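You operate a simulated robot arm through the tools that you are given. There is no shell and no other tool. Be economical: measure what you need, move in short steps, check, and stop when the job is done.

Carry out the task below with a simulated two-armed robot. There is one attempt and no reset: what you move stays moved.

## Task
Set the length stop at 50 mm, butt the square offcut to it and tap the jig bush home.
Fine: hold the stop pin out while the other hand slides the stop; offcut along the track; fingers clear of the blow; mallet back.

It is judged by the outcome, as a careful person would: the job done as asked, and still so three seconds after it is handed in. It fails if anything else is knocked over, pushed out of place, dropped, spilled or broken.

## Robot
Two 7-joint arms with two-finger parallel grippers on one trunk, on a base that drives. Base frame: it is fixed to the floor where the robot stands at the start and does not move with it; the origin is under the middle of the robot, x ahead of it, y to its left, z up. Readings come in mm, degrees, newtons and seconds.
The left shoulder is at the start at [70, 133, 1226], the right one opposite. With the tool pointing down near the work surface each hand reaches from about 100 to 620 mm from the robot's upright axis, wherever it stands, measured 20 degrees to its own side. Places, roughly: guide bush [500, -400, 800]; length stop [500, 0, 900]; red fence [500, -800, 800]; stop pin [500, 200, 900]. Payload 1.57 kg a hand.
Tool frame (each hand has its own): the origin (TCP) lies between the finger pads and is the grasp point; the fingertips stand 30 mm ahead of it; z points along the fingers, y is the line along which they close. The gripper opens to 80 mm. The fingers are 17 mm wide and 12 mm thick; the gripper's body (40 by 82 mm) begins 80 mm behind the TCP.
Orientation is that of the tool frame in the base frame, as a unit quaternion [w, x, y, z]. With the fingers straight down and closing along the base's y, the tool's x points along the base's -x, its y along +y and its z along -z.

## Interface
- The arms move only by the tool send_rows. It takes "left_increments", "right_increments" or both (then of equal length, played together; a hand with none holds still); each is a list of rows, each a list of 3 entries, a list of its own where there are three numbers: the shift along the base's x, y, z in mm, then the turn, a rotation vector about the base's x, y, z in degrees, then the opening, from 0 (shut) to 1 (fully open). In form: [[[dx, dy, dz], [wx, wy, wz], gripper], ...]. A call has 1 to 12 rows; each row is the pose to reach, as a shift and turn from the pose commanded when the call began. Rows are played at 5 a second. More than 50 mm and 8.6 degrees between two rows, or a gripper value outside its range, and nothing of the call is played. Where a pose cannot be reached the arm comes as near as it can. A force on the tool above 40 N (or 10 N above the force at the start of the call, whichever is more), or a blocked arm, ends the call early, and 0.2 s more pass. The fingers move at their own pace (about 153 mm/s each) and stop on an object; they squeeze with about 27 N. The grip force told is the motor's: it shows also when the fingers shut on nothing. Time passes only in rows, and 0.2 s behind the last, so rows that repeat a pose let the fingers close. It gives the time, the measured TCP pose, the force on the tool (base axes), the opening and the grip force at its end, in the units of the frame above (readings bear some noise), with the torque about the TCP (base axes, N m) and any sound that the robot's microphone picked up.
- Cameras (640 x 400 px; columns grow to the right, rows downward): "scene" is now at [123.8, -40.5, 1451.5]; the picture's right is [-0.52, -0.85, 0.00], its down [-0.62, 0.38, -0.69] and it looks along [0.58, -0.36, -0.73] (base axes); focal length 273 px, centre (320, 200). "left" rides on the left gripper at [72, 7, -122] in its tool frame; the picture's right is [-0.09, 1.00, 0.00], its down [-0.84, -0.08, -0.54] and it looks along [-0.54, -0.05, 0.84] (tool axes); focal length 238 px, centre (320, 200). "right" rides on the right gripper at [72, -7, -122] in its tool frame; the picture's right is [0.09, 1.00, 0.00], its down [-0.84, 0.08, -0.54] and it looks along [-0.54, 0.05, 0.84] (tool axes); focal length 238 px, centre (320, 200).
- snapshot(camera): a new picture of that camera. The clock stands still meanwhile.
- move_column(by): slides the trunk up (or, below 0, down) by that many mm; the arms and the scene camera ride with it, the base frame stays. It gives what a move gives, with no picture.
- roll_base(legs): drives the robot by 1 to 6 legs, each [ahead, left, turn to the left] in mm, mm and degrees, along the robot's own axes; the way and the turn of a leg run together, so that a leg with both is an arc; at most 1500 mm and 180 degrees a leg. The arms and the cameras ride along, it lands a little off, and it stops where it bumps. It gives what a move gives.
- turn_head(pan, tilt): turns the head with the scene camera to pan (to the left, within 86 degrees either way) and tilt (down, from -29 to 69), counted from straight ahead of the robot. It gives what a move gives.
- probe_pixels(camera, pixels): there is no depth. For up to 12 entries [column, row, z] of the newest picture of that camera ("zoom" is the newest enlarged one), the place [x, y] in the base frame at which the ray of that pixel passes the height z, good to about 3 mm, but the place of the scene camera against the robot may be out by one fixed shift of up to 18 mm in any direction. The clock stands still meanwhile.
- inspect(camera, box): a new picture of the part [left, top, right, bottom] of that camera's present view, enlarged. The clock stands still meanwhile.
- sign_off(): hands the job in; it is judged then, once.

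Work in short steps. Measure before you move; look again where a grasp or a placing could have gone wrong, and mend it. You have 80 turns and 70 pictures in all, those below and enlarged ones among them. Open the grippers and draw the arms clear of the work before you hand the job in, unless the task says otherwise; then end with one line.

The tools are called after "Emit:" as a command line: name --argument value ..., lists and objects as JSON in quotes. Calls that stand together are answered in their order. send_rows: Moves the arms, as the interface text tells. Its arguments: {"type":"object","properties":{"left_increments":{"type":"array","items":{"type":"array"}},"right_increments":{"type":"array","items":{"type":"array"}}},"required":[]} The other tools are called the same way: move_column (by) slides the trunk up or down; roll_base (legs) drives the base; turn_head (pan, tilt) turns the head that bears the scene camera; snapshot (camera) takes a picture; probe_pixels (camera, pixels) gives the place at which the rays of pixels pass given heights; inspect (camera, box) takes an enlarged picture of a part of a camera's view; sign_off () hands the job in.

At the start:

```text
time: 0.0
left_ee_pos: [389.6, -15.6, 1148.3]
left_tool_rot: [-0.001, 0.0, 1.0, 0.0]
left_force: [0.3, 0.3, 0.1]
left_wrist_torque: [-0.02, 0.0, -0.01]
left_grip_width: 79.9
left_grip_force: 0.1
right_ee_pos: [331.1, -385.2, 1175.6]
right_tool_rot: [-0.001, -0.001, 1.0, -0.001]
right_force: [-1.7, 1.2, 1.1]
right_wrist_torque: [0.02, -0.01, 0.01]
right_grip_width: 79.7
right_grip_force: 0.0
trunk travel left (down, up): [-800.0, 140.0]
robot x, y, heading: [-2.4, -3.6, -0.1]
head pan, tilt: [-31.6, 46.6]
```

scene: 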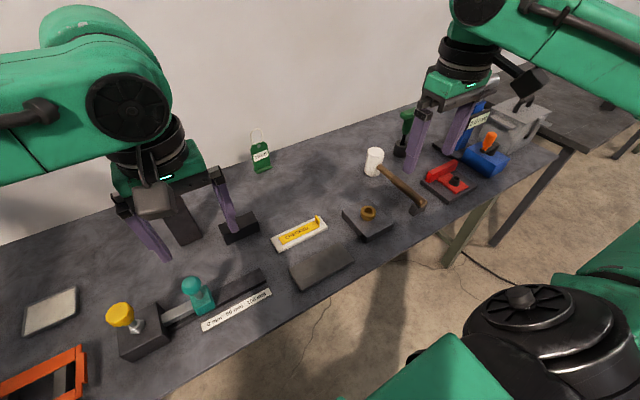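
right: 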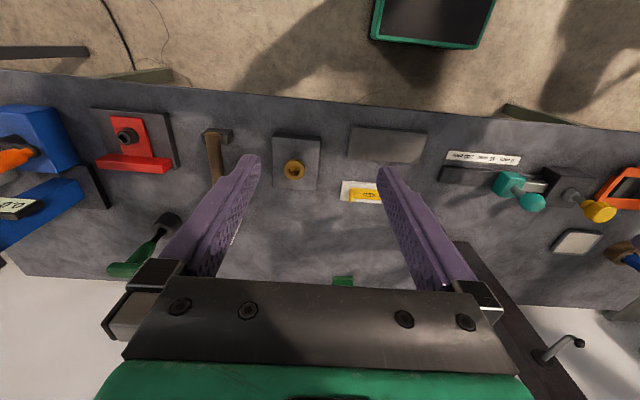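
left: 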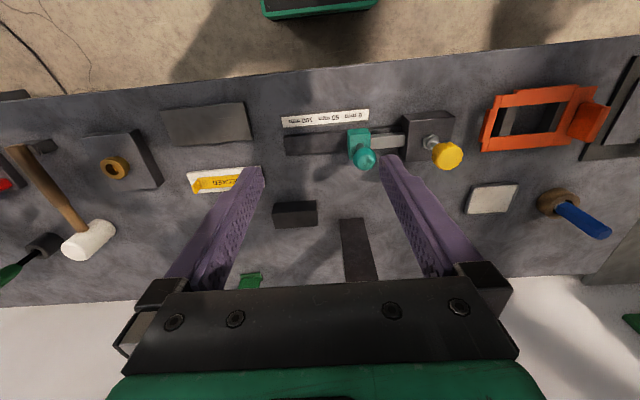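

The scene shows the yellow pin knob (~120,315), the teal stop (~195,290), the scale (235,310), the bush (368,213) and the mallet (400,185). I'll enlarge these first.

Emit:
inspect --camera "scene" --box '[90, 240, 290, 365]'

Emit:
inspect --camera "left" --box '[240, 80, 540, 267]'

Emit:
inspect --camera "scene" --box '[260, 130, 460, 255]'

```text
3.20 times, centred on (190, 302) of scene
```

zoom: 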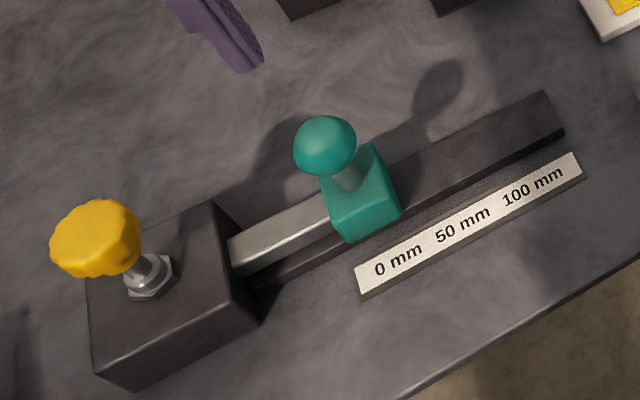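

```text
2.13 times, centred on (390, 174) of left
```

zoom: 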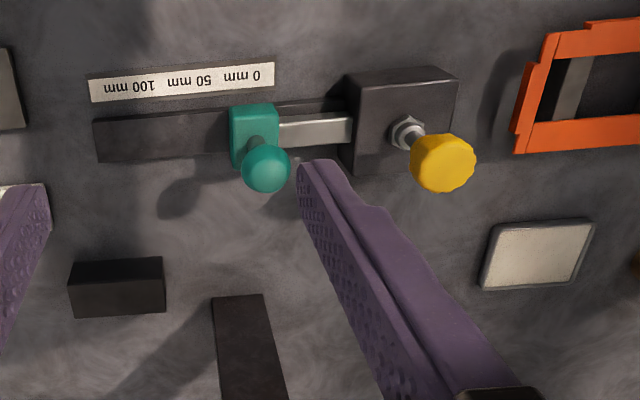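

```text
3.20 times, centred on (360, 192) of scene
```

zoom: 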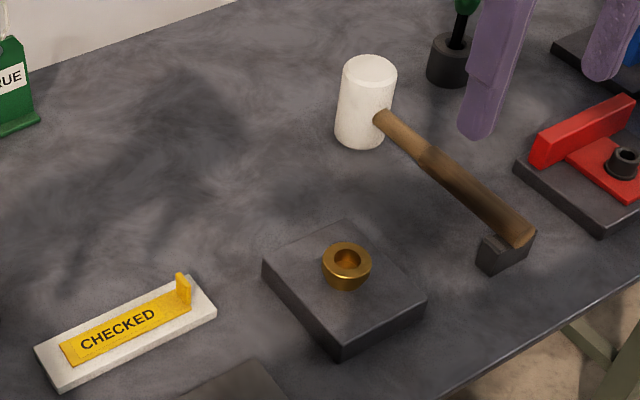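

I need to find the offcuts. The black block at left (295,213) and the bar at (357,250) are candidates, as is the pale plate at (490,198), so I'll enlarge each.

Emit:
inspect --camera "left" --box '[230, 180, 410, 292]'

Emit:
inspect --camera "left" --box '[440, 60, 640, 260]'

Emit:
turn_head --pan 10 --tilt 50

Emit:
snapshot --camera "scene"

```text
3.56 times, centred on (320, 236) of left
```

zoom: 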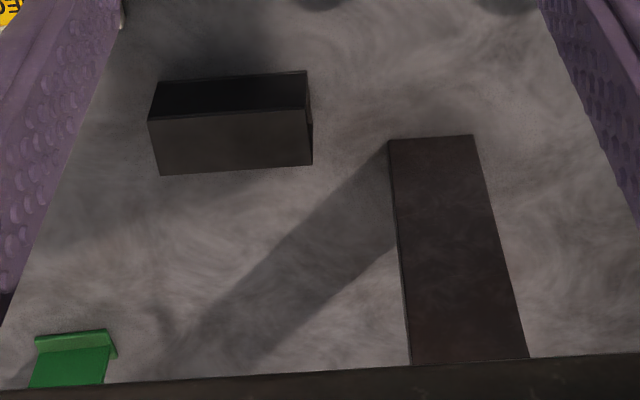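

```text
2.00 times, centred on (540, 160) of left
```

zoom: 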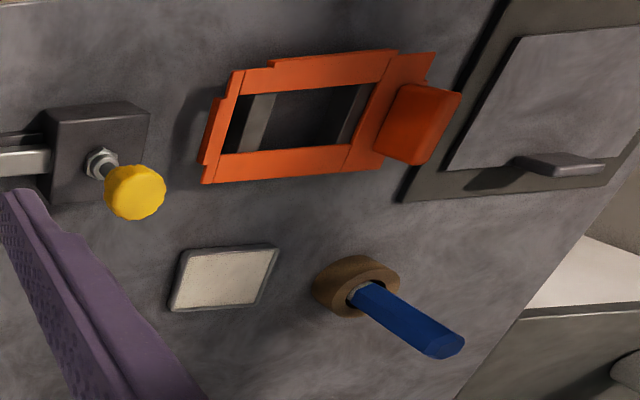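

```text
time: 1.1
left_ee_pos: [388.9, -14.9, 1148.2]
left_tool_rot: [0.0, -0.001, 1.0, 0.001]
left_force: [0.3, 0.9, -0.4]
left_wrist_torque: [0.01, 0.01, 0.02]
left_grip_width: 79.9
left_grip_force: 0.1
right_ee_pos: [331.5, -386.4, 1176.0]
right_tool_rot: [0.001, -0.001, 1.0, 0.0]
right_force: [0.5, 1.3, -1.2]
right_wrist_torque: [0.01, 0.0, -0.02]
right_grip_width: 80.3
right_grip_force: 0.2
trunk travel left (down, up): [-800.0, 140.0]
robot x, y, heading: [-0.7, -0.7, 0.2]
head pan, tilt: [10.0, 50.0]
```

```text
61 pictures are left
```

scene: 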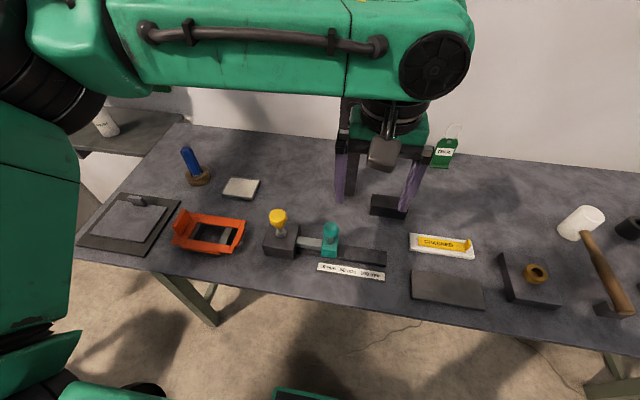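

The left arm hides the area of the black blocks at (390,205) and (348,180). I'll draw it back and look again.

Emit:
send_rows --left_increments '[[[-40, 20, 0], [0, 0, 0], 1], [[-80, 50, 0], [0, 0, 0], 1], [[-110, 90, 0], [0, 0, 0], 1], [[-130, 130, 0], [0, 0, 0], 1], [[-140, 170, 0], [0, 0, 0], 1], [[-150, 210, 0], [0, 0, 0], 1]]'

Emit:
turn_head --pan -5 --tilt 48

Emit:
snapshot --camera "scene"

Emit:
snapshot --camera "left"

```text
time: 2.7
left_ee_pos: [261.2, 181.3, 1146.8]
left_tool_rot: [-0.075, 0.006, 0.997, 0.004]
left_force: [-1.0, 0.3, -0.9]
left_wrist_torque: [0.0, -0.01, 0.01]
left_grip_width: 79.9
left_grip_force: 0.1
left hand out of reach, approached as far as the arm can: row 4, 5, 6
right_ee_pos: [330.2, -383.4, 1177.5]
right_tool_rot: [0.001, 0.0, 1.0, -0.001]
right_force: [-0.3, 0.6, -0.7]
right_wrist_torque: [0.0, 0.02, -0.04]
right_grip_width: 79.8
right_grip_force: 0.0
trunk travel left (down, up): [-800.0, 140.0]
robot x, y, heading: [-1.0, -2.6, -0.1]
head pan, tilt: [10.0, 50.0]
stopped in row 6 (left hand): the arm was blocked; the commanded pose is now the measured one
```

```text
time: 3.5
left_ee_pos: [263.9, 178.2, 1147.7]
left_tool_rot: [-0.076, 0.005, 0.997, 0.006]
left_force: [0.6, -0.8, 0.5]
left_wrist_torque: [0.02, 0.02, 0.01]
left_grip_width: 79.8
left_grip_force: 0.1
right_ee_pos: [332.4, -386.5, 1176.0]
right_tool_rot: [0.001, 0.0, 1.0, 0.0]
right_force: [0.7, 0.1, -1.1]
right_wrist_torque: [0.01, -0.02, -0.01]
right_grip_width: 80.2
right_grip_force: 0.0
trunk travel left (down, up): [-800.0, 140.0]
robot x, y, heading: [1.3, 0.6, 0.3]
head pan, tilt: [-5.0, 48.0]
```

```text
60 pictures are left
```

scene: 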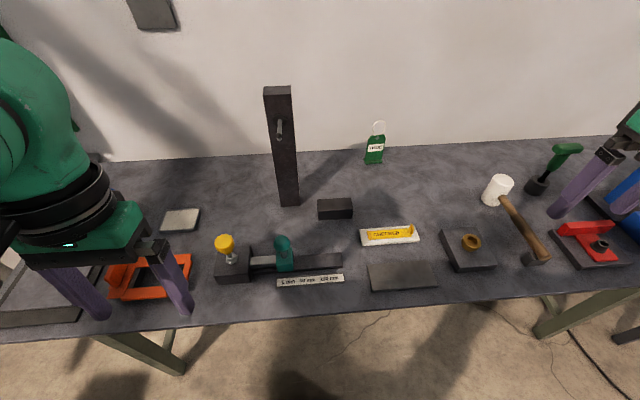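

```text
59 pictures are left
```

left: 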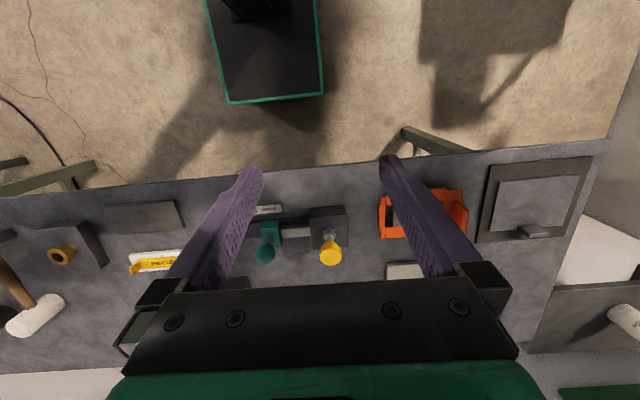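

The tall bar is a post with a hook. I'll enlarge the black block (335,208), the pale plate (180,220) and the grey mat (402,275).

Emit:
inspect --camera "scene" --box '[200, 185, 360, 300]'

Emit:
inspect --camera "scene" --box '[300, 160, 500, 300]'

Emit:
inspect --camera "scene" --box '[100, 190, 260, 310]'

Emit:
inspect --camera "scene" --box '[430, 140, 640, 290]'

```text
3.48 times, centred on (280, 242) of scene
```

zoom: 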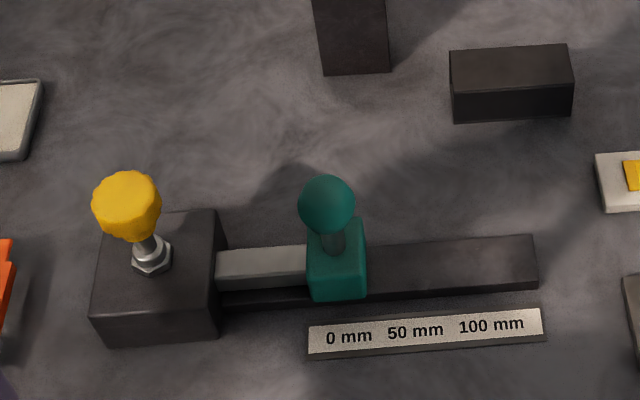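

```text
2.86 times, centred on (400, 230) of scene
```

zoom: 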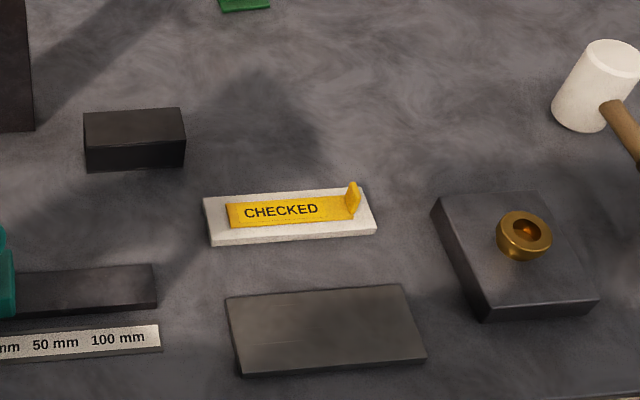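

```text
3.33 times, centred on (180, 250) of scene
```

zoom: 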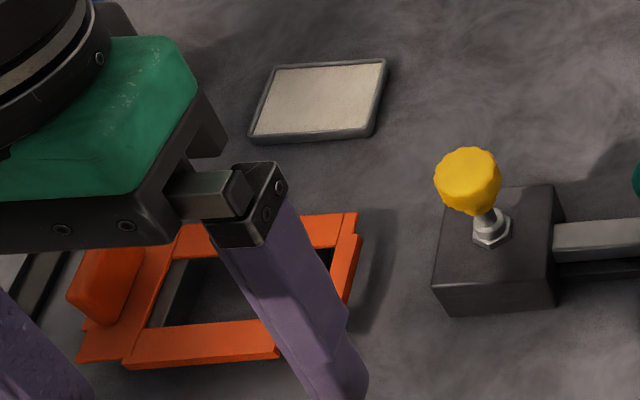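

```text
2.67 times, centred on (535, 215) of scene
```

zoom: 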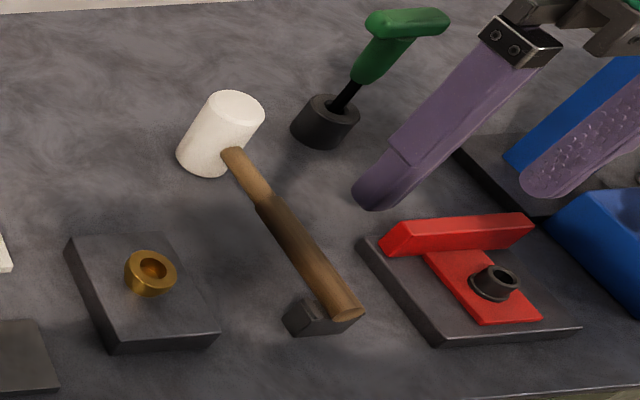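

Next come rough positions: housing, knob, stop, scale and offcut from the scene and left pictures, at assumed heights.

Emit:
probe_pixels --camera "scene" --pixels '[[225, 243, 900], [284, 243, 880], [305, 280, 805], [281, 281, 805], [326, 278, 805], [335, 200, 840], [472, 242, 840], [342, 262, 805], [402, 277, 800], [497, 190, 850], [535, 248, 850]]'

Emit:
probe_pixels --camera "left" --pixels '[[330, 252, 900], [264, 253, 880], [345, 209, 840], [311, 212, 840], [62, 255, 840]]'

```text
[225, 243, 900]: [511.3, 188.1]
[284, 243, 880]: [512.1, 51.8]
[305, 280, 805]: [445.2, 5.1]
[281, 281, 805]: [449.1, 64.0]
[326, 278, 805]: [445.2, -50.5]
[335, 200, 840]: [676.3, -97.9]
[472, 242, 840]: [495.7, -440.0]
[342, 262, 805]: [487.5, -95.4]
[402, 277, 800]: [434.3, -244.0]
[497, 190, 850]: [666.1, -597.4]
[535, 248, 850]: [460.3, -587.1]
```

```text
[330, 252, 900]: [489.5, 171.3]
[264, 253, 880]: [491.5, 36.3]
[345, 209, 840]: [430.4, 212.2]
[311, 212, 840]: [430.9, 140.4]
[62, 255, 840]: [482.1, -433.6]
```

The scene readings sit about 15–20 mm off from the left camera's. I'll put the left hand, straight down, around [400, 100, 1010] to view the stop closely.

Emit:
send_rows --left_increments '[[[30, -15, -25], [0, -2, 0], 1], [[60, -30, -50], [0, -5, 0], 1], [[90, -45, -75], [0, -8.6, 0], 1], [[115, -60, -105], [0, -8.6, 0], 1], [[138, -80, -138], [0, -8.6, 0], 1], [[138, -80, -138], [0, -8.6, 0], 1]]'

Emit:
snapshot --camera "left"

```text
time: 4.8
left_ee_pos: [400.3, 98.0, 1007.4]
left_tool_rot: [0.001, 0.005, 1.0, 0.005]
left_force: [-0.7, 0.0, 0.5]
left_wrist_torque: [-0.03, -0.02, -0.04]
left_grip_width: 80.0
left_grip_force: 0.1
right_ee_pos: [331.5, -387.1, 1176.1]
right_tool_rot: [0.002, 0.0, 1.0, 0.0]
right_force: [-0.1, 0.1, -0.1]
right_wrist_torque: [-0.02, -0.02, -0.03]
right_grip_width: 80.1
right_grip_force: 0.1
trunk travel left (down, up): [-800.0, 140.0]
robot x, y, heading: [-1.5, 2.1, -0.3]
head pan, tilt: [-5.0, 48.0]
```

```text
54 pictures are left
```

left: 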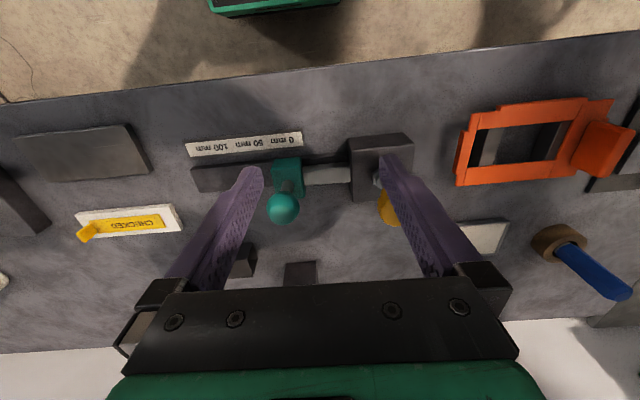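

Now I'll enlarge the stop and scale in this view to read the geometry.

Emit:
inspect --camera "left" --box '[180, 115, 420, 265]'

```text
2.67 times, centred on (300, 190) of left
```

zoom: 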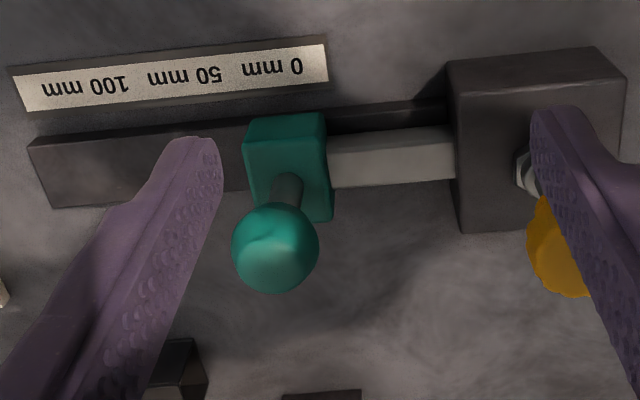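

Probing the scale labels, stop edges, track ends and housing at candidate heights.

Emit:
probe_pixels --camera "zoom" --pixels '[[272, 66, 803], [187, 75, 803], [85, 87, 803], [245, 122, 815], [323, 113, 815], [246, 150, 850], [326, 143, 850], [275, 255, 890], [30, 148, 815], [450, 95, 850], [620, 78, 850], [455, 232, 850]]'

Emit:
probe_pixels --camera "zoom" --pixels '[[12, 70, 803], [325, 40, 803], [255, 222, 850], [330, 220, 850], [275, 290, 890], [233, 250, 890], [318, 250, 890], [445, 62, 800], [48, 207, 815], [28, 140, 815], [570, 250, 900], [328, 188, 840]]'

```text
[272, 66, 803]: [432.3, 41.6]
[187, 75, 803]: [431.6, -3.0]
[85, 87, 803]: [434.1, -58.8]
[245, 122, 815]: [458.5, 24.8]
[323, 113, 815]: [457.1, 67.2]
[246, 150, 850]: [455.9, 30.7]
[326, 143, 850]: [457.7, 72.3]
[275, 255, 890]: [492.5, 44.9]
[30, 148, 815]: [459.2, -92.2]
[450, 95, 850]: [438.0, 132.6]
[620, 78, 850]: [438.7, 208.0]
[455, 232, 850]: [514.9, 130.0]
```

```text
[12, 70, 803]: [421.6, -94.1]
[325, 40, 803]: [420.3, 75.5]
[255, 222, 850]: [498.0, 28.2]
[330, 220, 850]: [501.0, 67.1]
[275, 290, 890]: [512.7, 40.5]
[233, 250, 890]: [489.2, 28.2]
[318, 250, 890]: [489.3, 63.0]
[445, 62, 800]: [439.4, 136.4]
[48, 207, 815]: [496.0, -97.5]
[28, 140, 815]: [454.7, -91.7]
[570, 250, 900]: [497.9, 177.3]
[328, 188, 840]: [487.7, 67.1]
```

Reading so far:

| Item | x | y | z |
|---|---|---|---|
| Stop centre | ≈478 | ≈48 | – |
| Stop ball | – | – | ~907 |
| Pin knob | ≈474 | ≈171 | ~925 |

The 50 mm position should be y≈-2. I'll drive 100 mm left so both hands reach comfortably.

Emit:
roll_base --legs '[[0, 100, 0]]'

Emit:
snapshot --camera "left"

```text
time: 6.0
left_ee_pos: [400.6, 197.5, 1006.8]
left_tool_rot: [0.0, 0.005, 1.0, 0.006]
left_force: [-0.3, -0.5, 0.1]
left_wrist_torque: [0.02, 0.03, 0.02]
left_grip_width: 80.0
left_grip_force: 0.0
right_ee_pos: [331.9, -288.2, 1174.8]
right_tool_rot: [0.001, 0.0, 1.0, 0.001]
right_force: [0.2, 0.6, -0.1]
right_wrist_torque: [0.04, 0.0, 0.02]
right_grip_width: 80.4
right_grip_force: 0.0
trunk travel left (down, up): [-800.0, 140.0]
robot x, y, heading: [-1.6, 103.7, -0.0]
head pan, tilt: [-5.0, 48.0]
```

```text
52 pictures are left
```

left: 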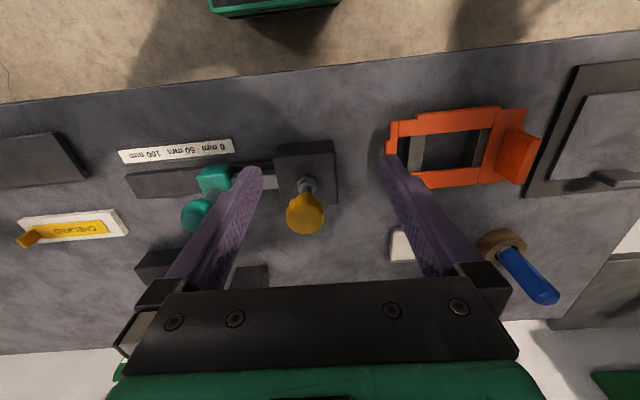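

The 100 mm baseline lets me triangulate: ball at (197,215) here, knob at (305,213).

Emit:
inspect --camera "left" --box '[160, 125, 360, 250]'

Emit:
probe_pixels --camera "left" --pixels '[[197, 215, 890], [305, 214, 900], [305, 214, 930], [307, 186, 860], [287, 212, 900], [324, 212, 900]]'

```text
3.20 times, centred on (260, 188) of left
```

zoom: 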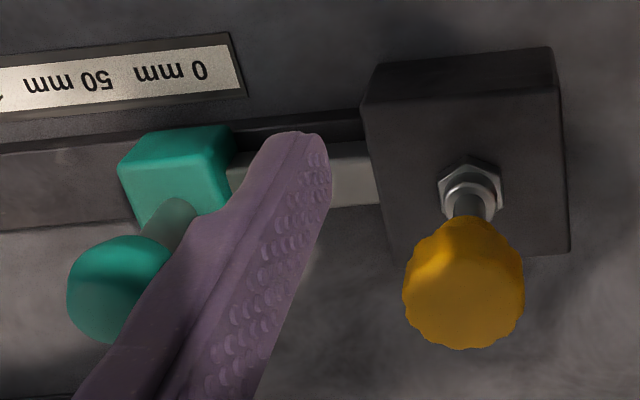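

```text
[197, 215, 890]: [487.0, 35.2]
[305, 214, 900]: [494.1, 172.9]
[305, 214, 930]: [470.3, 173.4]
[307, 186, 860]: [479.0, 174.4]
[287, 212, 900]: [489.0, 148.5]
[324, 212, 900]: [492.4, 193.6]
```

Triangulated: ball centre ≈(476,50,911), knob ≈(478,173,920). I'll bring both hands over their targets while staying high.

Emit:
send_rows --left_increments '[[[15, -5, 0], [0, 0, 0], 1], [[30, -10, 0], [0, 0, 0], 1], [[45, -15, 0], [0, 0, 0], 1], [[60, -20, 0], [0, 0, 0], 1], [[77, -25, 0], [0, 0, 0], 1], [[77, -25, 0], [0, 0, 0], 1], [[77, -25, 0], [0, 0, 0], 1], [[77, -25, 0], [0, 0, 0], 1], [[77, -25, 0], [0, 0, 0], 1]]' --right_increments '[[[15, 40, -15], [0, 0, 0], 1], [[30, 80, -30], [0, 0, 0], 1], [[45, 120, -45], [0, 0, 0], 1], [[60, 160, -60], [0, 0, 0], 1], [[80, 200, -80], [0, 0, 0], 1], [[100, 240, -100], [0, 0, 0], 1], [[115, 280, -125], [0, 0, 0], 1], [[130, 310, -150], [0, 0, 0], 1], [[144, 338, -165], [0, 0, 0], 1]]'

Emit:
snapshot --camera "scene"

Emit:
snapshot --camera "right"

Emit:
snapshot --camera "left"

```text
time: 8.0
left_ee_pos: [477.9, 175.4, 1008.7]
left_tool_rot: [0.0, 0.005, 1.0, 0.005]
left_force: [0.0, -0.3, -0.4]
left_wrist_torque: [0.0, 0.01, -0.01]
left_grip_width: 80.1
left_grip_force: 0.0
right_ee_pos: [452.1, 16.6, 1027.5]
right_tool_rot: [0.001, 0.0, 1.0, 0.0]
right_force: [0.5, 0.4, -0.1]
right_wrist_torque: [0.03, -0.04, 0.03]
right_grip_width: 79.9
right_grip_force: 0.0
right hand out of reach, approached as far as the arm can: row 8, 9
trunk travel left (down, up): [-800.0, 140.0]
robot x, y, heading: [0.1, 99.6, 0.1]
head pan, tilt: [-5.0, 48.0]
```

```text
50 pictures are left
```

scene: 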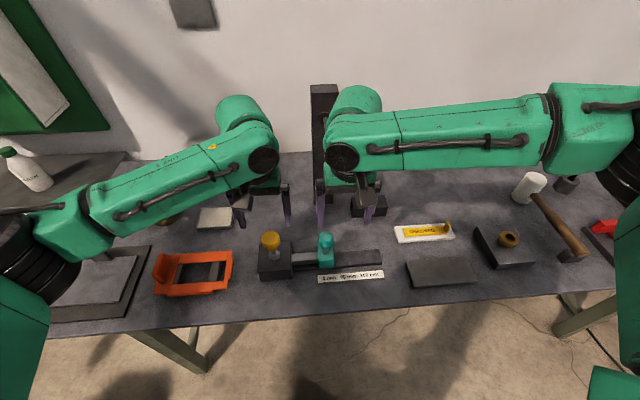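

```text
49 pictures are left
```

right: 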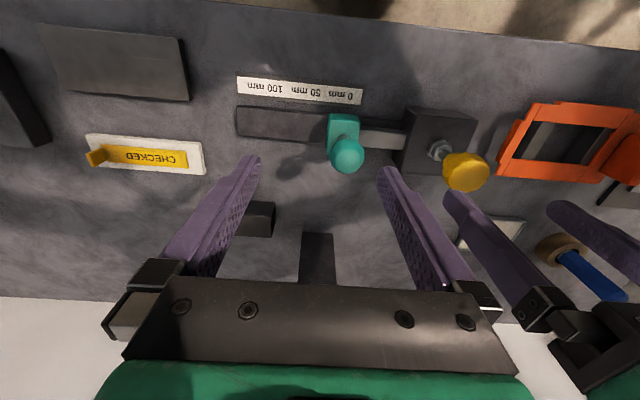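

```text
48 pictures are left
```

left: 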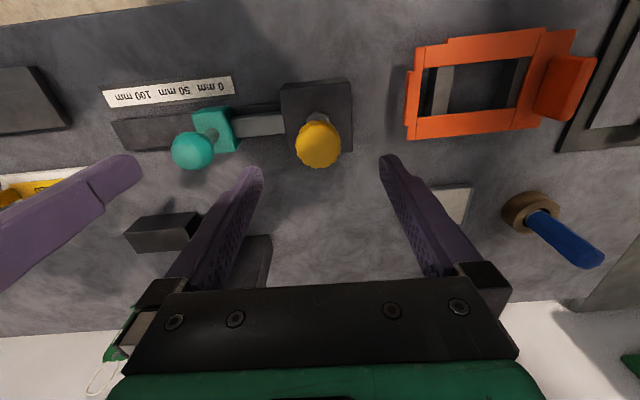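

The right arm is at its limit at y≈17. I'll drive another 70 mm left and 40 mm ahead to bring the stop inside its reach.

Emit:
roll_base --legs '[[40, 70, 0]]'

```text
time: 9.1
left_ee_pos: [516.4, 242.5, 1009.1]
left_tool_rot: [0.0, 0.005, 1.0, 0.006]
left_force: [0.1, -0.4, 0.5]
left_wrist_torque: [0.05, -0.01, -0.01]
left_grip_width: 79.9
left_grip_force: 0.1
right_ee_pos: [491.2, 83.9, 1026.8]
right_tool_rot: [0.0, 0.0, 1.0, 0.002]
right_force: [0.0, 0.1, 0.4]
right_wrist_torque: [0.02, -0.04, -0.01]
right_grip_width: 80.0
right_grip_force: 0.0
trunk travel left (down, up): [-800.0, 140.0]
robot x, y, heading: [38.5, 169.3, -0.0]
head pan, tilt: [-5.0, 48.0]
```

Both hands now go over their targets: left to (478,173,1008), right to (476,50,1010).

Emit:
send_rows --left_increments '[[[-10, -20, 0], [0, 0, 0], 1], [[-20, -40, 0], [0, 0, 0], 1], [[-38, -69, 0], [0, 0, 0], 1], [[-38, -69, 0], [0, 0, 0], 1]]' --right_increments '[[[-5, -20, -5], [0, 0, 0], 1], [[-10, -30, -10], [0, 0, 0], 1], [[-15, -34, -17], [0, 0, 0], 1], [[-15, -34, -17], [0, 0, 0], 1]]'

Emit:
snapshot --camera "left"

Emit:
snapshot --camera "right"

```text
time: 10.1
left_ee_pos: [480.8, 174.9, 1007.0]
left_tool_rot: [0.0, 0.005, 1.0, 0.005]
left_force: [-0.2, -0.2, 0.2]
left_wrist_torque: [-0.01, -0.04, -0.02]
left_grip_width: 80.2
left_grip_force: 0.1
right_ee_pos: [478.7, 53.4, 1007.8]
right_tool_rot: [0.0, -0.001, 1.0, 0.0]
right_force: [-0.2, 0.3, 0.6]
right_wrist_torque: [0.07, 0.02, 0.0]
right_grip_width: 79.8
right_grip_force: 0.1
trunk travel left (down, up): [-800.0, 140.0]
robot x, y, heading: [36.6, 166.2, -0.1]
head pan, tilt: [-5.0, 48.0]
```

```text
47 pictures are left
```

left: 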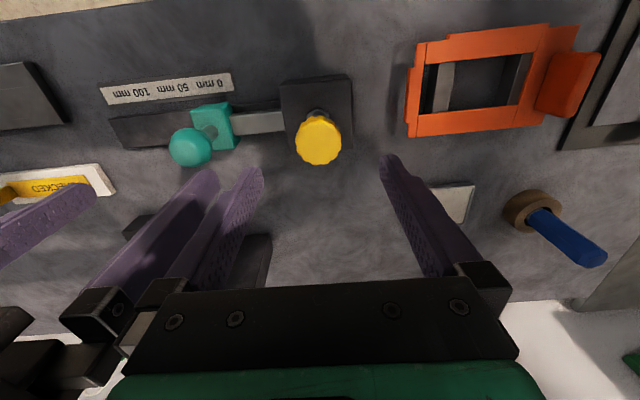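

```text
46 pictures are left
```

right: 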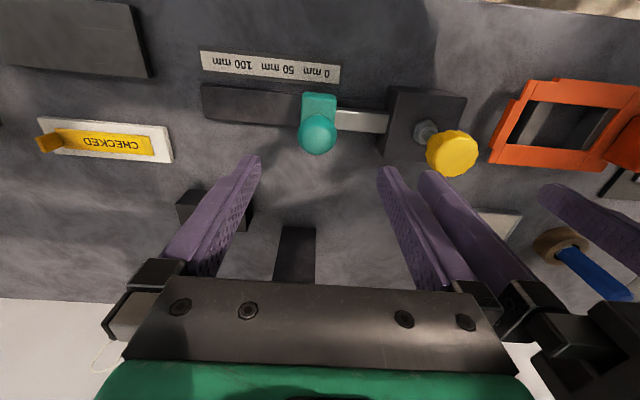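

The open fingers nearly meet between the hands, so I'll narrow them. First I'll check the ball and knob positions in these views.

Emit:
probe_pixels --camera "right" --pixels '[[318, 134, 911], [452, 152, 920], [318, 134, 900], [318, 134, 925]]'

Emit:
probe_pixels --camera "left" --pixels '[[318, 140, 920], [191, 147, 911], [318, 140, 910], [318, 140, 930]]'

```text
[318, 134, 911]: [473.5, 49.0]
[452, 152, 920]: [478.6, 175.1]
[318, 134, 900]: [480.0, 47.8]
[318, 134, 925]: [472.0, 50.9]
```

```text
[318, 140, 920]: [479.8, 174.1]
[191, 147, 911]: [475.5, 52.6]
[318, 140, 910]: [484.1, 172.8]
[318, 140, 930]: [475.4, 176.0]
```

Confirmed: knob ≈(479,174,920), ball ≈(475,50,911). The left hand goes down over the knob and closes on it.

Emit:
send_rows --left_increments '[[[0, 0, -15], [0, 0, 0], 0.78], [[0, 0, -40], [0, 0, 0], 0.78], [[0, 0, -70], [0, 0, 0], 0.78], [[0, 0, -90], [0, 0, 0], 0.78], [[0, 0, -90], [0, 0, 0], 0.0], [[0, 0, -90], [0, 0, 0], 0.0], [[0, 0, -90], [0, 0, 0], 0.0]]' --right_increments '[[[0, 0, 0], [0, 0, 0], 0.72], [[0, 0, 0], [0, 0, 0], 0.72], [[0, 0, 0], [0, 0, 0], 0.72], [[0, 0, 0], [0, 0, 0], 0.72], [[0, 0, 0], [0, 0, 0], 0.72], [[0, 0, 0], [0, 0, 0], 0.72], [[0, 0, 0], [0, 0, 0], 0.72]]'

Emit:
inspect --camera "right" --box '[190, 30, 530, 240]'

```text
time: 11.7
left_ee_pos: [479.7, 174.1, 916.7]
left_tool_rot: [-0.001, 0.005, 1.0, 0.006]
left_force: [-1.3, -2.2, -1.4]
left_wrist_torque: [-0.58, 0.02, -0.16]
left_grip_width: 39.1
left_grip_force: 44.0
right_ee_pos: [478.4, 52.3, 1009.1]
right_tool_rot: [0.001, 0.0, 1.0, -0.001]
right_force: [0.4, -0.2, 0.6]
right_wrist_torque: [-0.01, -0.02, -0.01]
right_grip_width: 57.5
right_grip_force: 0.1
trunk travel left (down, up): [-800.0, 140.0]
robot x, y, heading: [38.6, 169.2, 0.1]
head pan, tilt: [-5.0, 48.0]
```

```text
1.88 times, centred on (360, 135) of right
```

zoom: 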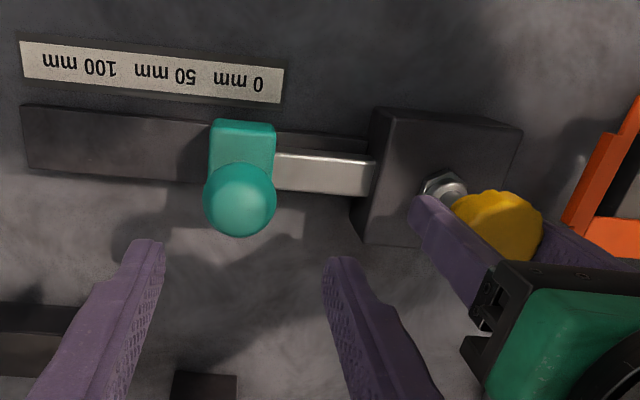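

Knob gripped at 39 mm. Now the right hand descends onto the ball and closes.

Emit:
send_rows --right_increments '[[[0, 0, -20], [0, 0, 0], 0.72], [[0, 0, -45], [0, 0, 0], 0.72], [[0, 0, -75], [0, 0, 0], 0.72], [[0, 0, -97], [0, 0, 0], 0.72], [[0, 0, -97], [0, 0, 0], 0.72], [[0, 0, -97], [0, 0, 0], 0.0], [[0, 0, -97], [0, 0, 0], 0.0], [[0, 0, -97], [0, 0, 0], 0.0]]'

Emit:
snapshot --camera "right"

```text
time: 13.5
left_ee_pos: [480.5, 175.4, 917.4]
left_tool_rot: [0.0, 0.006, 1.0, 0.002]
left_force: [-0.7, -26.2, -0.3]
left_wrist_torque: [-0.16, 0.25, 0.03]
left_grip_width: 39.2
left_grip_force: 44.5
right_ee_pos: [471.7, 48.7, 920.4]
right_tool_rot: [0.001, -0.002, 1.0, 0.004]
right_force: [-2.7, 33.4, -6.8]
right_wrist_torque: [0.05, 0.41, 0.67]
right_grip_width: 38.2
right_grip_force: 43.9
right hand out of reach, approached as far as the arm can: row 4, 5, 6, 7, 8
trunk travel left (down, up): [-800.0, 140.0]
robot x, y, heading: [38.4, 170.7, 0.2]
head pan, tilt: [-5.0, 48.0]
```

```text
44 pictures are left
```

right: 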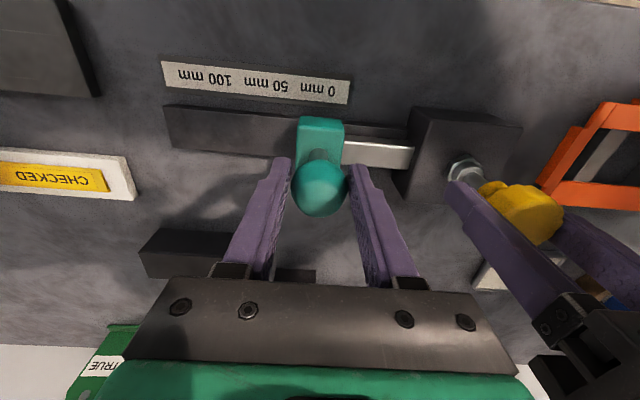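

Both are gripped, with about 30 N of side load between stop and pin. I'll ease the right hand 2 mm toward +y and raise its command to the reachable height before pulling the pin.

Emit:
send_rows --right_increments '[[[0, 2, 6], [0, 0, 0], 0.0], [[0, 2, 8], [0, 0, 0], 0.0]]'

```text
time: 13.8
left_ee_pos: [479.5, 175.2, 915.7]
left_tool_rot: [-0.001, 0.006, 1.0, 0.002]
left_force: [-1.8, 2.3, -0.7]
left_wrist_torque: [-0.51, -0.3, -0.04]
left_grip_width: 39.2
left_grip_force: 44.5
right_ee_pos: [472.5, 49.0, 920.0]
right_tool_rot: [0.0, 0.0, 1.0, 0.003]
right_force: [1.7, 3.0, -9.8]
right_wrist_torque: [-0.29, -0.57, -0.04]
right_grip_width: 38.3
right_grip_force: 44.0
trunk travel left (down, up): [-800.0, 140.0]
robot x, y, heading: [42.3, 169.6, -0.0]
head pan, tilt: [-5.0, 48.0]
stopped in row 1 (right hand): the force on the tool passed its limit (the readings are from after the stop); the commanded pose is now the measured one
```

The side load is gone. Now I'll pull the pin straight up in small steps.

Emit:
send_rows --left_increments '[[[0, 0, 3], [0, 0, 0], 0.0], [[0, 0, 6], [0, 0, 0], 0.0], [[0, 0, 9], [0, 0, 0], 0.0], [[0, 0, 12], [0, 0, 0], 0.0], [[0, 0, 12], [0, 0, 0], 0.0]]'

```text
time: 15.0
left_ee_pos: [479.4, 174.5, 929.0]
left_tool_rot: [0.0, 0.006, 1.0, 0.002]
left_force: [1.6, 5.3, -4.1]
left_wrist_torque: [-0.28, 0.35, 0.09]
left_grip_width: 38.9
left_grip_force: 44.6
right_ee_pos: [472.2, 49.3, 920.1]
right_tool_rot: [-0.001, 0.0, 1.0, 0.003]
right_force: [-2.2, 1.1, -8.7]
right_wrist_torque: [0.12, -0.41, 0.07]
right_grip_width: 38.5
right_grip_force: 44.2
trunk travel left (down, up): [-800.0, 140.0]
robot x, y, heading: [39.3, 172.4, -0.2]
head pan, tilt: [-5.0, 48.0]
```

The left hand rose about 12 mm with a 4 N downward pull. I'll look at whether the pin came along.

Emit:
inspect --camera "right" --box '[270, 80, 590, 280]'

Emit:
inspect --camera "left" --box '[160, 20, 480, 220]'

```text
2.00 times, centred on (430, 180) of right
```

zoom: 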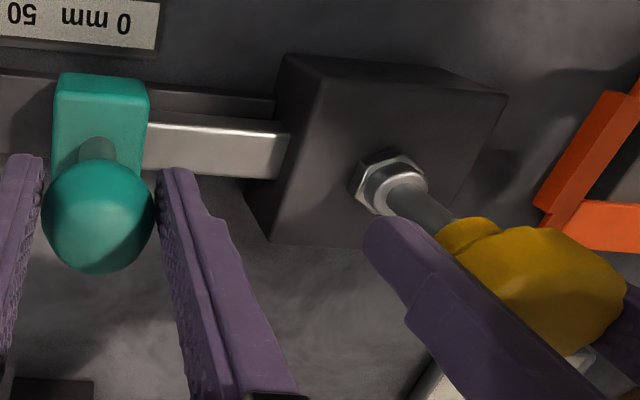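

```text
2.00 times, centred on (320, 120) of left
```

zoom: 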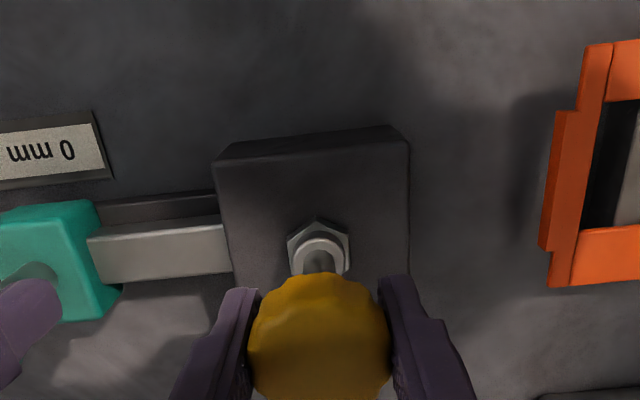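

The pin is clearly drawn out, its shaft showing at (420,205). I'll slide the stop 50 mm toward -y with the pin held.

Emit:
send_rows --right_increments '[[[0, -4, 0], [0, 0, 0], 0.0], [[0, -10, 0], [0, 0, 0], 0.0], [[0, -18, 0], [0, 0, 0], 0.0], [[0, -26, 0], [0, 0, 0], 0.0], [[0, -34, 0], [0, 0, 0], 0.0], [[0, -42, 0], [0, 0, 0], 0.0], [[0, -50, 0], [0, 0, 0], 0.0], [[0, -50, 0], [0, 0, 0], 0.0]]'

Emit:
snapshot --camera "right"

```text
time: 16.8
left_ee_pos: [478.8, 174.1, 928.9]
left_tool_rot: [0.0, 0.006, 1.0, 0.001]
left_force: [3.1, 3.8, -3.5]
left_wrist_torque: [-0.42, -0.09, 0.0]
left_grip_width: 38.8
left_grip_force: 44.2
right_ee_pos: [470.1, -1.4, 919.4]
right_tool_rot: [0.0, 0.0, 1.0, 0.003]
right_force: [-0.2, 2.3, -0.9]
right_wrist_torque: [-0.14, 0.42, 0.08]
right_grip_width: 38.2
right_grip_force: 44.0
trunk travel left (down, up): [-800.0, 140.0]
robot x, y, heading: [41.3, 169.8, 0.0]
head pan, tilt: [-5.0, 48.0]
```

```text
41 pictures are left
```

right: 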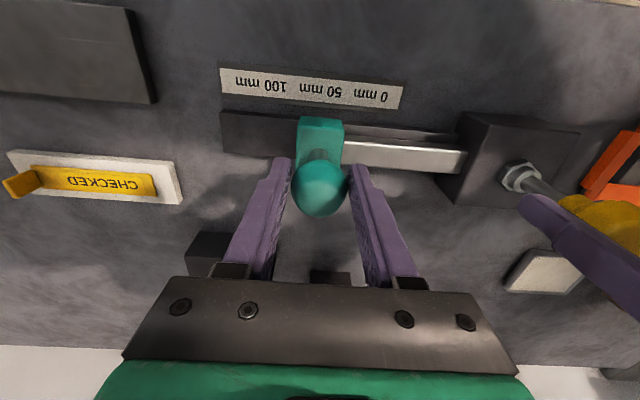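

The stop slid freely and now stands under "50 mm" (322,90). I'll let the pin back down gently.

Emit:
send_rows --left_increments '[[[0, 0, -3], [0, 0, 0], 0.0], [[0, 0, -6], [0, 0, 0], 0.0], [[0, 0, -9], [0, 0, 0], 0.0], [[0, 0, -12], [0, 0, 0], 0.0], [[0, 0, -13], [0, 0, 0], 0.0]]'

```text
time: 18.0
left_ee_pos: [479.5, 174.3, 916.1]
left_tool_rot: [-0.001, 0.006, 1.0, 0.002]
left_force: [-1.4, 7.2, 5.2]
left_wrist_torque: [-0.37, -0.02, 0.03]
left_grip_width: 38.9
left_grip_force: 44.5
right_ee_pos: [472.8, -1.4, 919.2]
right_tool_rot: [0.001, -0.001, 1.0, 0.004]
right_force: [6.8, 0.0, -2.9]
right_wrist_torque: [-0.01, 0.35, -0.05]
right_grip_width: 38.1
right_grip_force: 44.1
trunk travel left (down, up): [-800.0, 140.0]
robot x, y, heading: [38.9, 168.4, -0.2]
head pan, tilt: [-5.0, 48.0]
```

The pin is back at its original height. I'll nudge the stop ±4 mm to check it's locked.

Emit:
send_rows --right_increments '[[[0, -2, 0], [0, 0, 0], 0.0], [[0, -3, 0], [0, 0, 0], 0.0]]'

Emit:
send_rows --right_increments '[[[0, 4, 0], [0, 0, 0], 0.0], [[0, 6, 0], [0, 0, 0], 0.0]]'

```text
time: 18.6
left_ee_pos: [479.8, 173.8, 915.0]
left_tool_rot: [-0.002, 0.007, 1.0, 0.0]
left_force: [-5.0, -2.5, 9.6]
left_wrist_torque: [0.29, -0.32, 0.09]
left_grip_width: 39.2
left_grip_force: 44.0
right_ee_pos: [472.7, -1.1, 919.4]
right_tool_rot: [0.0, -0.002, 1.0, 0.006]
right_force: [8.6, 16.8, -15.1]
right_wrist_torque: [0.27, -0.83, -0.04]
right_grip_width: 38.3
right_grip_force: 44.4
trunk travel left (down, up): [-800.0, 140.0]
robot x, y, heading: [39.5, 166.7, -0.0]
head pan, tilt: [-5.0, 48.0]
```

```text
time: 19.2
left_ee_pos: [479.6, 174.5, 916.3]
left_tool_rot: [-0.001, 0.006, 1.0, 0.004]
left_force: [-1.9, 10.5, 7.2]
left_wrist_torque: [-0.61, 0.26, -0.19]
left_grip_width: 39.3
left_grip_force: 43.9
right_ee_pos: [472.9, -1.2, 920.1]
right_tool_rot: [-0.001, 0.0, 1.0, 0.001]
right_force: [9.4, -9.3, 1.2]
right_wrist_torque: [-0.38, 0.27, 0.2]
right_grip_width: 38.1
right_grip_force: 43.9
trunk travel left (down, up): [-800.0, 140.0]
robot x, y, heading: [42.7, 173.4, -0.4]
head pan, tilt: [-5.0, 48.0]
```

It's locked: the stop stays at y≈-1 under ±15 N. I'll open both hands and rise clear.

Emit:
send_rows --left_increments '[[[0, 0, 0], [0, 0, 0], 0.78], [[0, 0, 0], [0, 0, 0], 0.78], [[0, 0, 30], [0, 0, 0], 0.78], [[0, 0, 70], [0, 0, 0], 0.78], [[0, 0, 110], [0, 0, 0], 0.78], [[0, 0, 130], [0, 0, 0], 0.78]]' --right_increments '[[[0, -3, 0], [0, 0, 0], 0.72], [[0, -3, 0], [0, 0, 0], 0.72], [[0, -3, 30], [0, 0, 0], 0.72], [[0, -3, 70], [0, 0, 0], 0.72], [[0, -3, 100], [0, 0, 0], 0.72], [[0, -3, 110], [0, 0, 0], 0.72]]'

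Emit:
snapshot --camera "right"

```text
time: 20.6
left_ee_pos: [475.8, 172.9, 1046.0]
left_tool_rot: [0.0, 0.006, 1.0, 0.002]
left_force: [0.1, 0.6, -0.5]
left_wrist_torque: [-0.01, 0.0, 0.01]
left_grip_width: 62.3
left_grip_force: 0.1
right_ee_pos: [470.7, -3.7, 1029.4]
right_tool_rot: [0.0, 0.001, 1.0, 0.004]
right_force: [0.4, -0.1, -0.5]
right_wrist_torque: [0.0, 0.01, 0.01]
right_grip_width: 57.4
right_grip_force: 0.1
trunk travel left (down, up): [-800.0, 140.0]
robot x, y, heading: [37.9, 168.4, 0.2]
head pan, tilt: [-5.0, 48.0]
```

```text
40 pictures are left
```

right: 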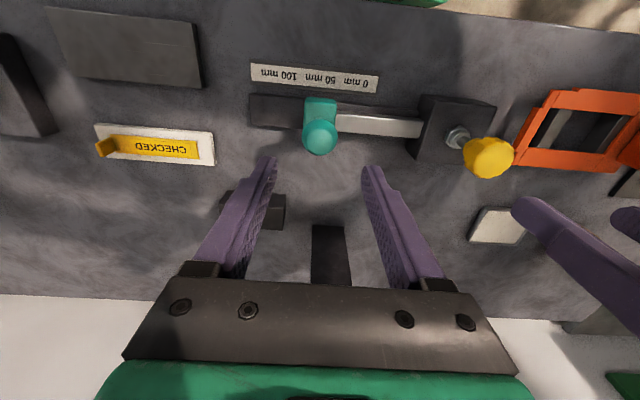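

Next is the offcut. I'll enlarge the block and the stop here, and probe the table's front edge before driving ahead.

Emit:
inspect --camera "right" --box '[210, 50, 430, 190]'

Emit:
probe_pixels --camera "right" --pixels '[[450, 11, 800], [253, 228, 800], [284, 228, 800], [284, 195, 840], [330, 285, 800], [312, 227, 1000], [410, 3, 300]]'

Emit:
turn_head --pan 0 --tilt 69

Emit:
snapshot --camera "scene"

```text
2.86 times, centred on (320, 120) of right
```

zoom: 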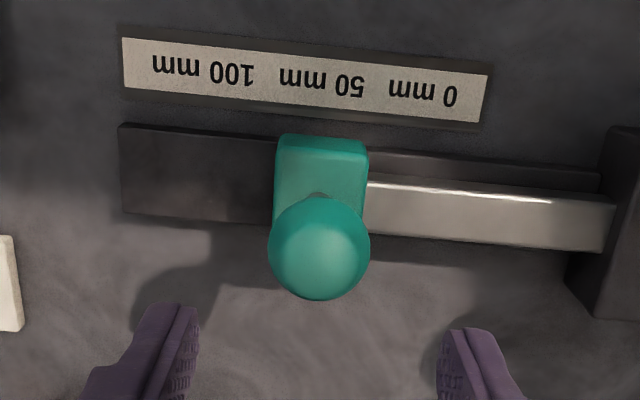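

```text
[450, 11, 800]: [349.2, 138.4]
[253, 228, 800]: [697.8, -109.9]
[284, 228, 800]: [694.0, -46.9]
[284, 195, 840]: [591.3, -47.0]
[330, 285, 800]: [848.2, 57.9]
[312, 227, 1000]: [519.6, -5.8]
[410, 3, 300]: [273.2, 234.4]
```

```text
time: 21.4
left_ee_pos: [476.5, 173.2, 1045.8]
left_tool_rot: [0.001, 0.005, 1.0, 0.002]
left_force: [1.0, 0.5, 0.0]
left_wrist_torque: [0.02, -0.02, 0.0]
left_grip_width: 62.5
left_grip_force: 0.2
right_ee_pos: [471.5, -2.5, 1029.9]
right_tool_rot: [0.0, 0.0, 1.0, 0.004]
right_force: [0.0, -1.1, -1.0]
right_wrist_torque: [-0.02, 0.01, 0.01]
right_grip_width: 57.6
right_grip_force: 0.1
trunk travel left (down, up): [-800.0, 140.0]
robot x, y, heading: [39.0, 172.5, 0.1]
head pan, tilt: [0.0, 68.8]
```

```text
38 pictures are left
```

scene: 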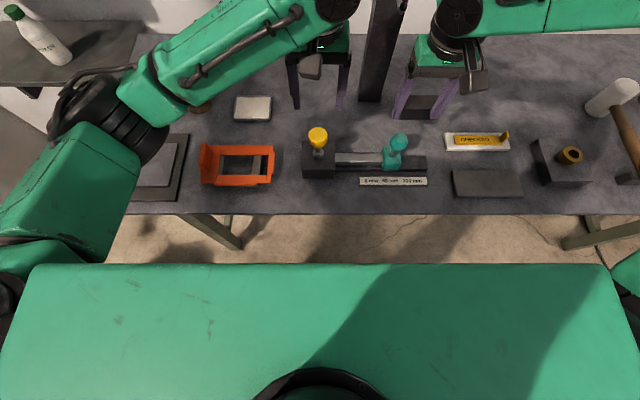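

Space below the table looks clear, and the chest front is well short of the table edge at row 212. I'll retract the left hand, then drive 80 ahead and 100 right so the block at ≈(680,-90) is in right-hand reach.

Emit:
send_rows --left_increments '[[[-40, 10, 0], [0, 0, 0], 0.78], [[-80, 30, 20], [0, 0, 0], 0.78], [[-110, 50, 40], [0, 0, 0], 0.78]]'

Emit:
roll_base --legs '[[80, -100, 0]]'

Emit:
snapshot --camera "right"

```text
time: 22.2
left_ee_pos: [367.5, 222.4, 1087.7]
left_tool_rot: [0.0, 0.005, 1.0, 0.002]
left_force: [-0.7, -0.3, 0.1]
left_wrist_torque: [0.0, -0.01, 0.02]
left_grip_width: 62.4
left_grip_force: 0.1
right_ee_pos: [470.6, -1.9, 1030.9]
right_tool_rot: [0.0, 0.0, 1.0, 0.003]
right_force: [0.3, 0.1, -0.6]
right_wrist_torque: [0.01, -0.01, 0.02]
right_grip_width: 57.3
right_grip_force: 0.2
trunk travel left (down, up): [-800.0, 140.0]
robot x, y, heading: [39.9, 171.5, -0.0]
head pan, tilt: [0.0, 68.8]
```

```text
time: 23.5
left_ee_pos: [448.0, 123.4, 1088.6]
left_tool_rot: [0.0, 0.006, 1.0, 0.002]
left_force: [-0.9, 0.4, 0.0]
left_wrist_torque: [-0.03, -0.02, 0.0]
left_grip_width: 62.6
left_grip_force: 0.1
right_ee_pos: [549.4, -100.6, 1030.2]
right_tool_rot: [0.001, 0.0, 1.0, 0.003]
right_force: [0.4, 0.1, -0.3]
right_wrist_torque: [-0.01, 0.01, 0.03]
right_grip_width: 57.8
right_grip_force: 0.0
trunk travel left (down, up): [-800.0, 140.0]
robot x, y, heading: [120.1, 73.7, 0.2]
head pan, tilt: [0.0, 68.8]
```

```text
37 pictures are left
```

right: 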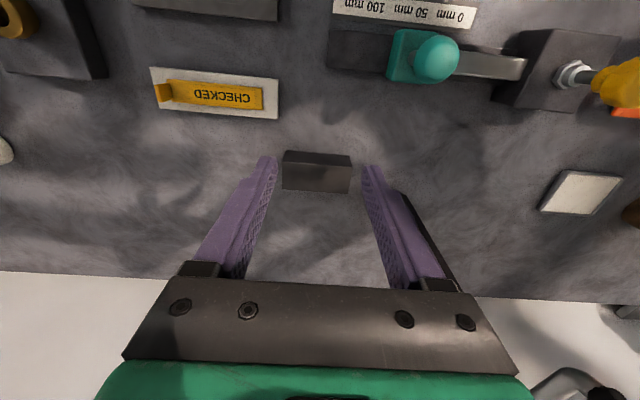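

The block lies at (316,172) in this view; enlarging it.

Emit:
inspect --camera "right" --box '[240, 125, 400, 225]'

Emit:
probe_pixels --camera "right" --pixels '[[285, 151, 800], [351, 155, 800], [282, 162, 835], [351, 167, 835], [282, 190, 835], [349, 193, 835], [329, 68, 815], [328, 30, 815], [390, 82, 815], [408, 85, 815]]'

```text
4.00 times, centred on (320, 175) of right
```

zoom: 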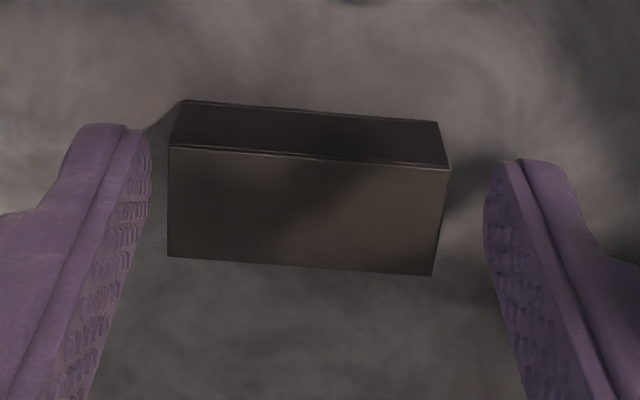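

```text
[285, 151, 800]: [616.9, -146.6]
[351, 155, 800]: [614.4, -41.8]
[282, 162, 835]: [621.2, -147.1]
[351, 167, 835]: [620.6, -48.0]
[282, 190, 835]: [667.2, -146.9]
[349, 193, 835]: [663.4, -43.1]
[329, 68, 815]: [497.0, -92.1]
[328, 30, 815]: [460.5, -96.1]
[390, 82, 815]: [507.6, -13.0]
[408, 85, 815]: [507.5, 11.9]
```

The block is a square-section bar, about 100×42×42, centred near (638,-95) and aligned with y. I'll turn the right hand 90° to close along x and move it over the bar.

Emit:
send_rows --right_increments '[[[8, 0, 0], [0, 0, 8.2], 0.9], [[16, 1, 0], [0, 0, 16.4], 0.9], [[24, 1, 0], [0, 0, 24.6], 0.9], [[32, 2, 0], [0, 0, 32.8], 0.9], [[40, 2, 0], [0, 0, 41], 0.9], [[48, 3, -5], [0, 0, 49.2], 0.9], [[56, 3, -10], [0, 0, 57.4], 0.9], [[64, 4, -15], [0, 0, 65.6], 0.9], [[72, 5, -20], [0, 0, 73.8], 0.9], [[80, 5, -30], [0, 0, 82], 0.9], [[88, 6, -40], [0, 0, 90], 0.9], [[88, 6, -40], [0, 0, 90], 0.9]]'

Emit:
snapshot --camera "right"

```text
time: 26.1
left_ee_pos: [448.8, 123.1, 1089.1]
left_tool_rot: [0.0, 0.006, 1.0, 0.002]
left_force: [0.1, 0.0, 0.9]
left_wrist_torque: [-0.01, 0.01, -0.03]
left_grip_width: 62.3
left_grip_force: 0.1
right_ee_pos: [635.1, -96.9, 989.9]
right_tool_rot: [0.001, 0.708, -0.706, -0.003]
right_force: [1.2, -0.4, 0.2]
right_wrist_torque: [-0.01, -0.01, -0.02]
right_grip_width: 71.9
right_grip_force: 0.0
right hand out of reach, approached as far as the arm can: row 11, 12
trunk travel left (down, up): [-800.0, 140.0]
robot x, y, heading: [119.5, 68.2, 0.3]
head pan, tilt: [0.0, 68.8]
```

```text
35 pictures are left
```

right: 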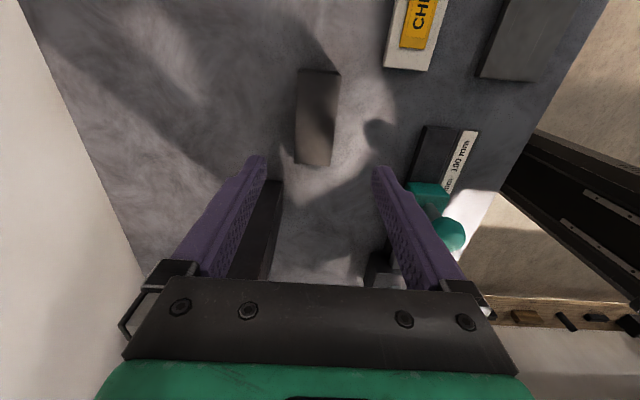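

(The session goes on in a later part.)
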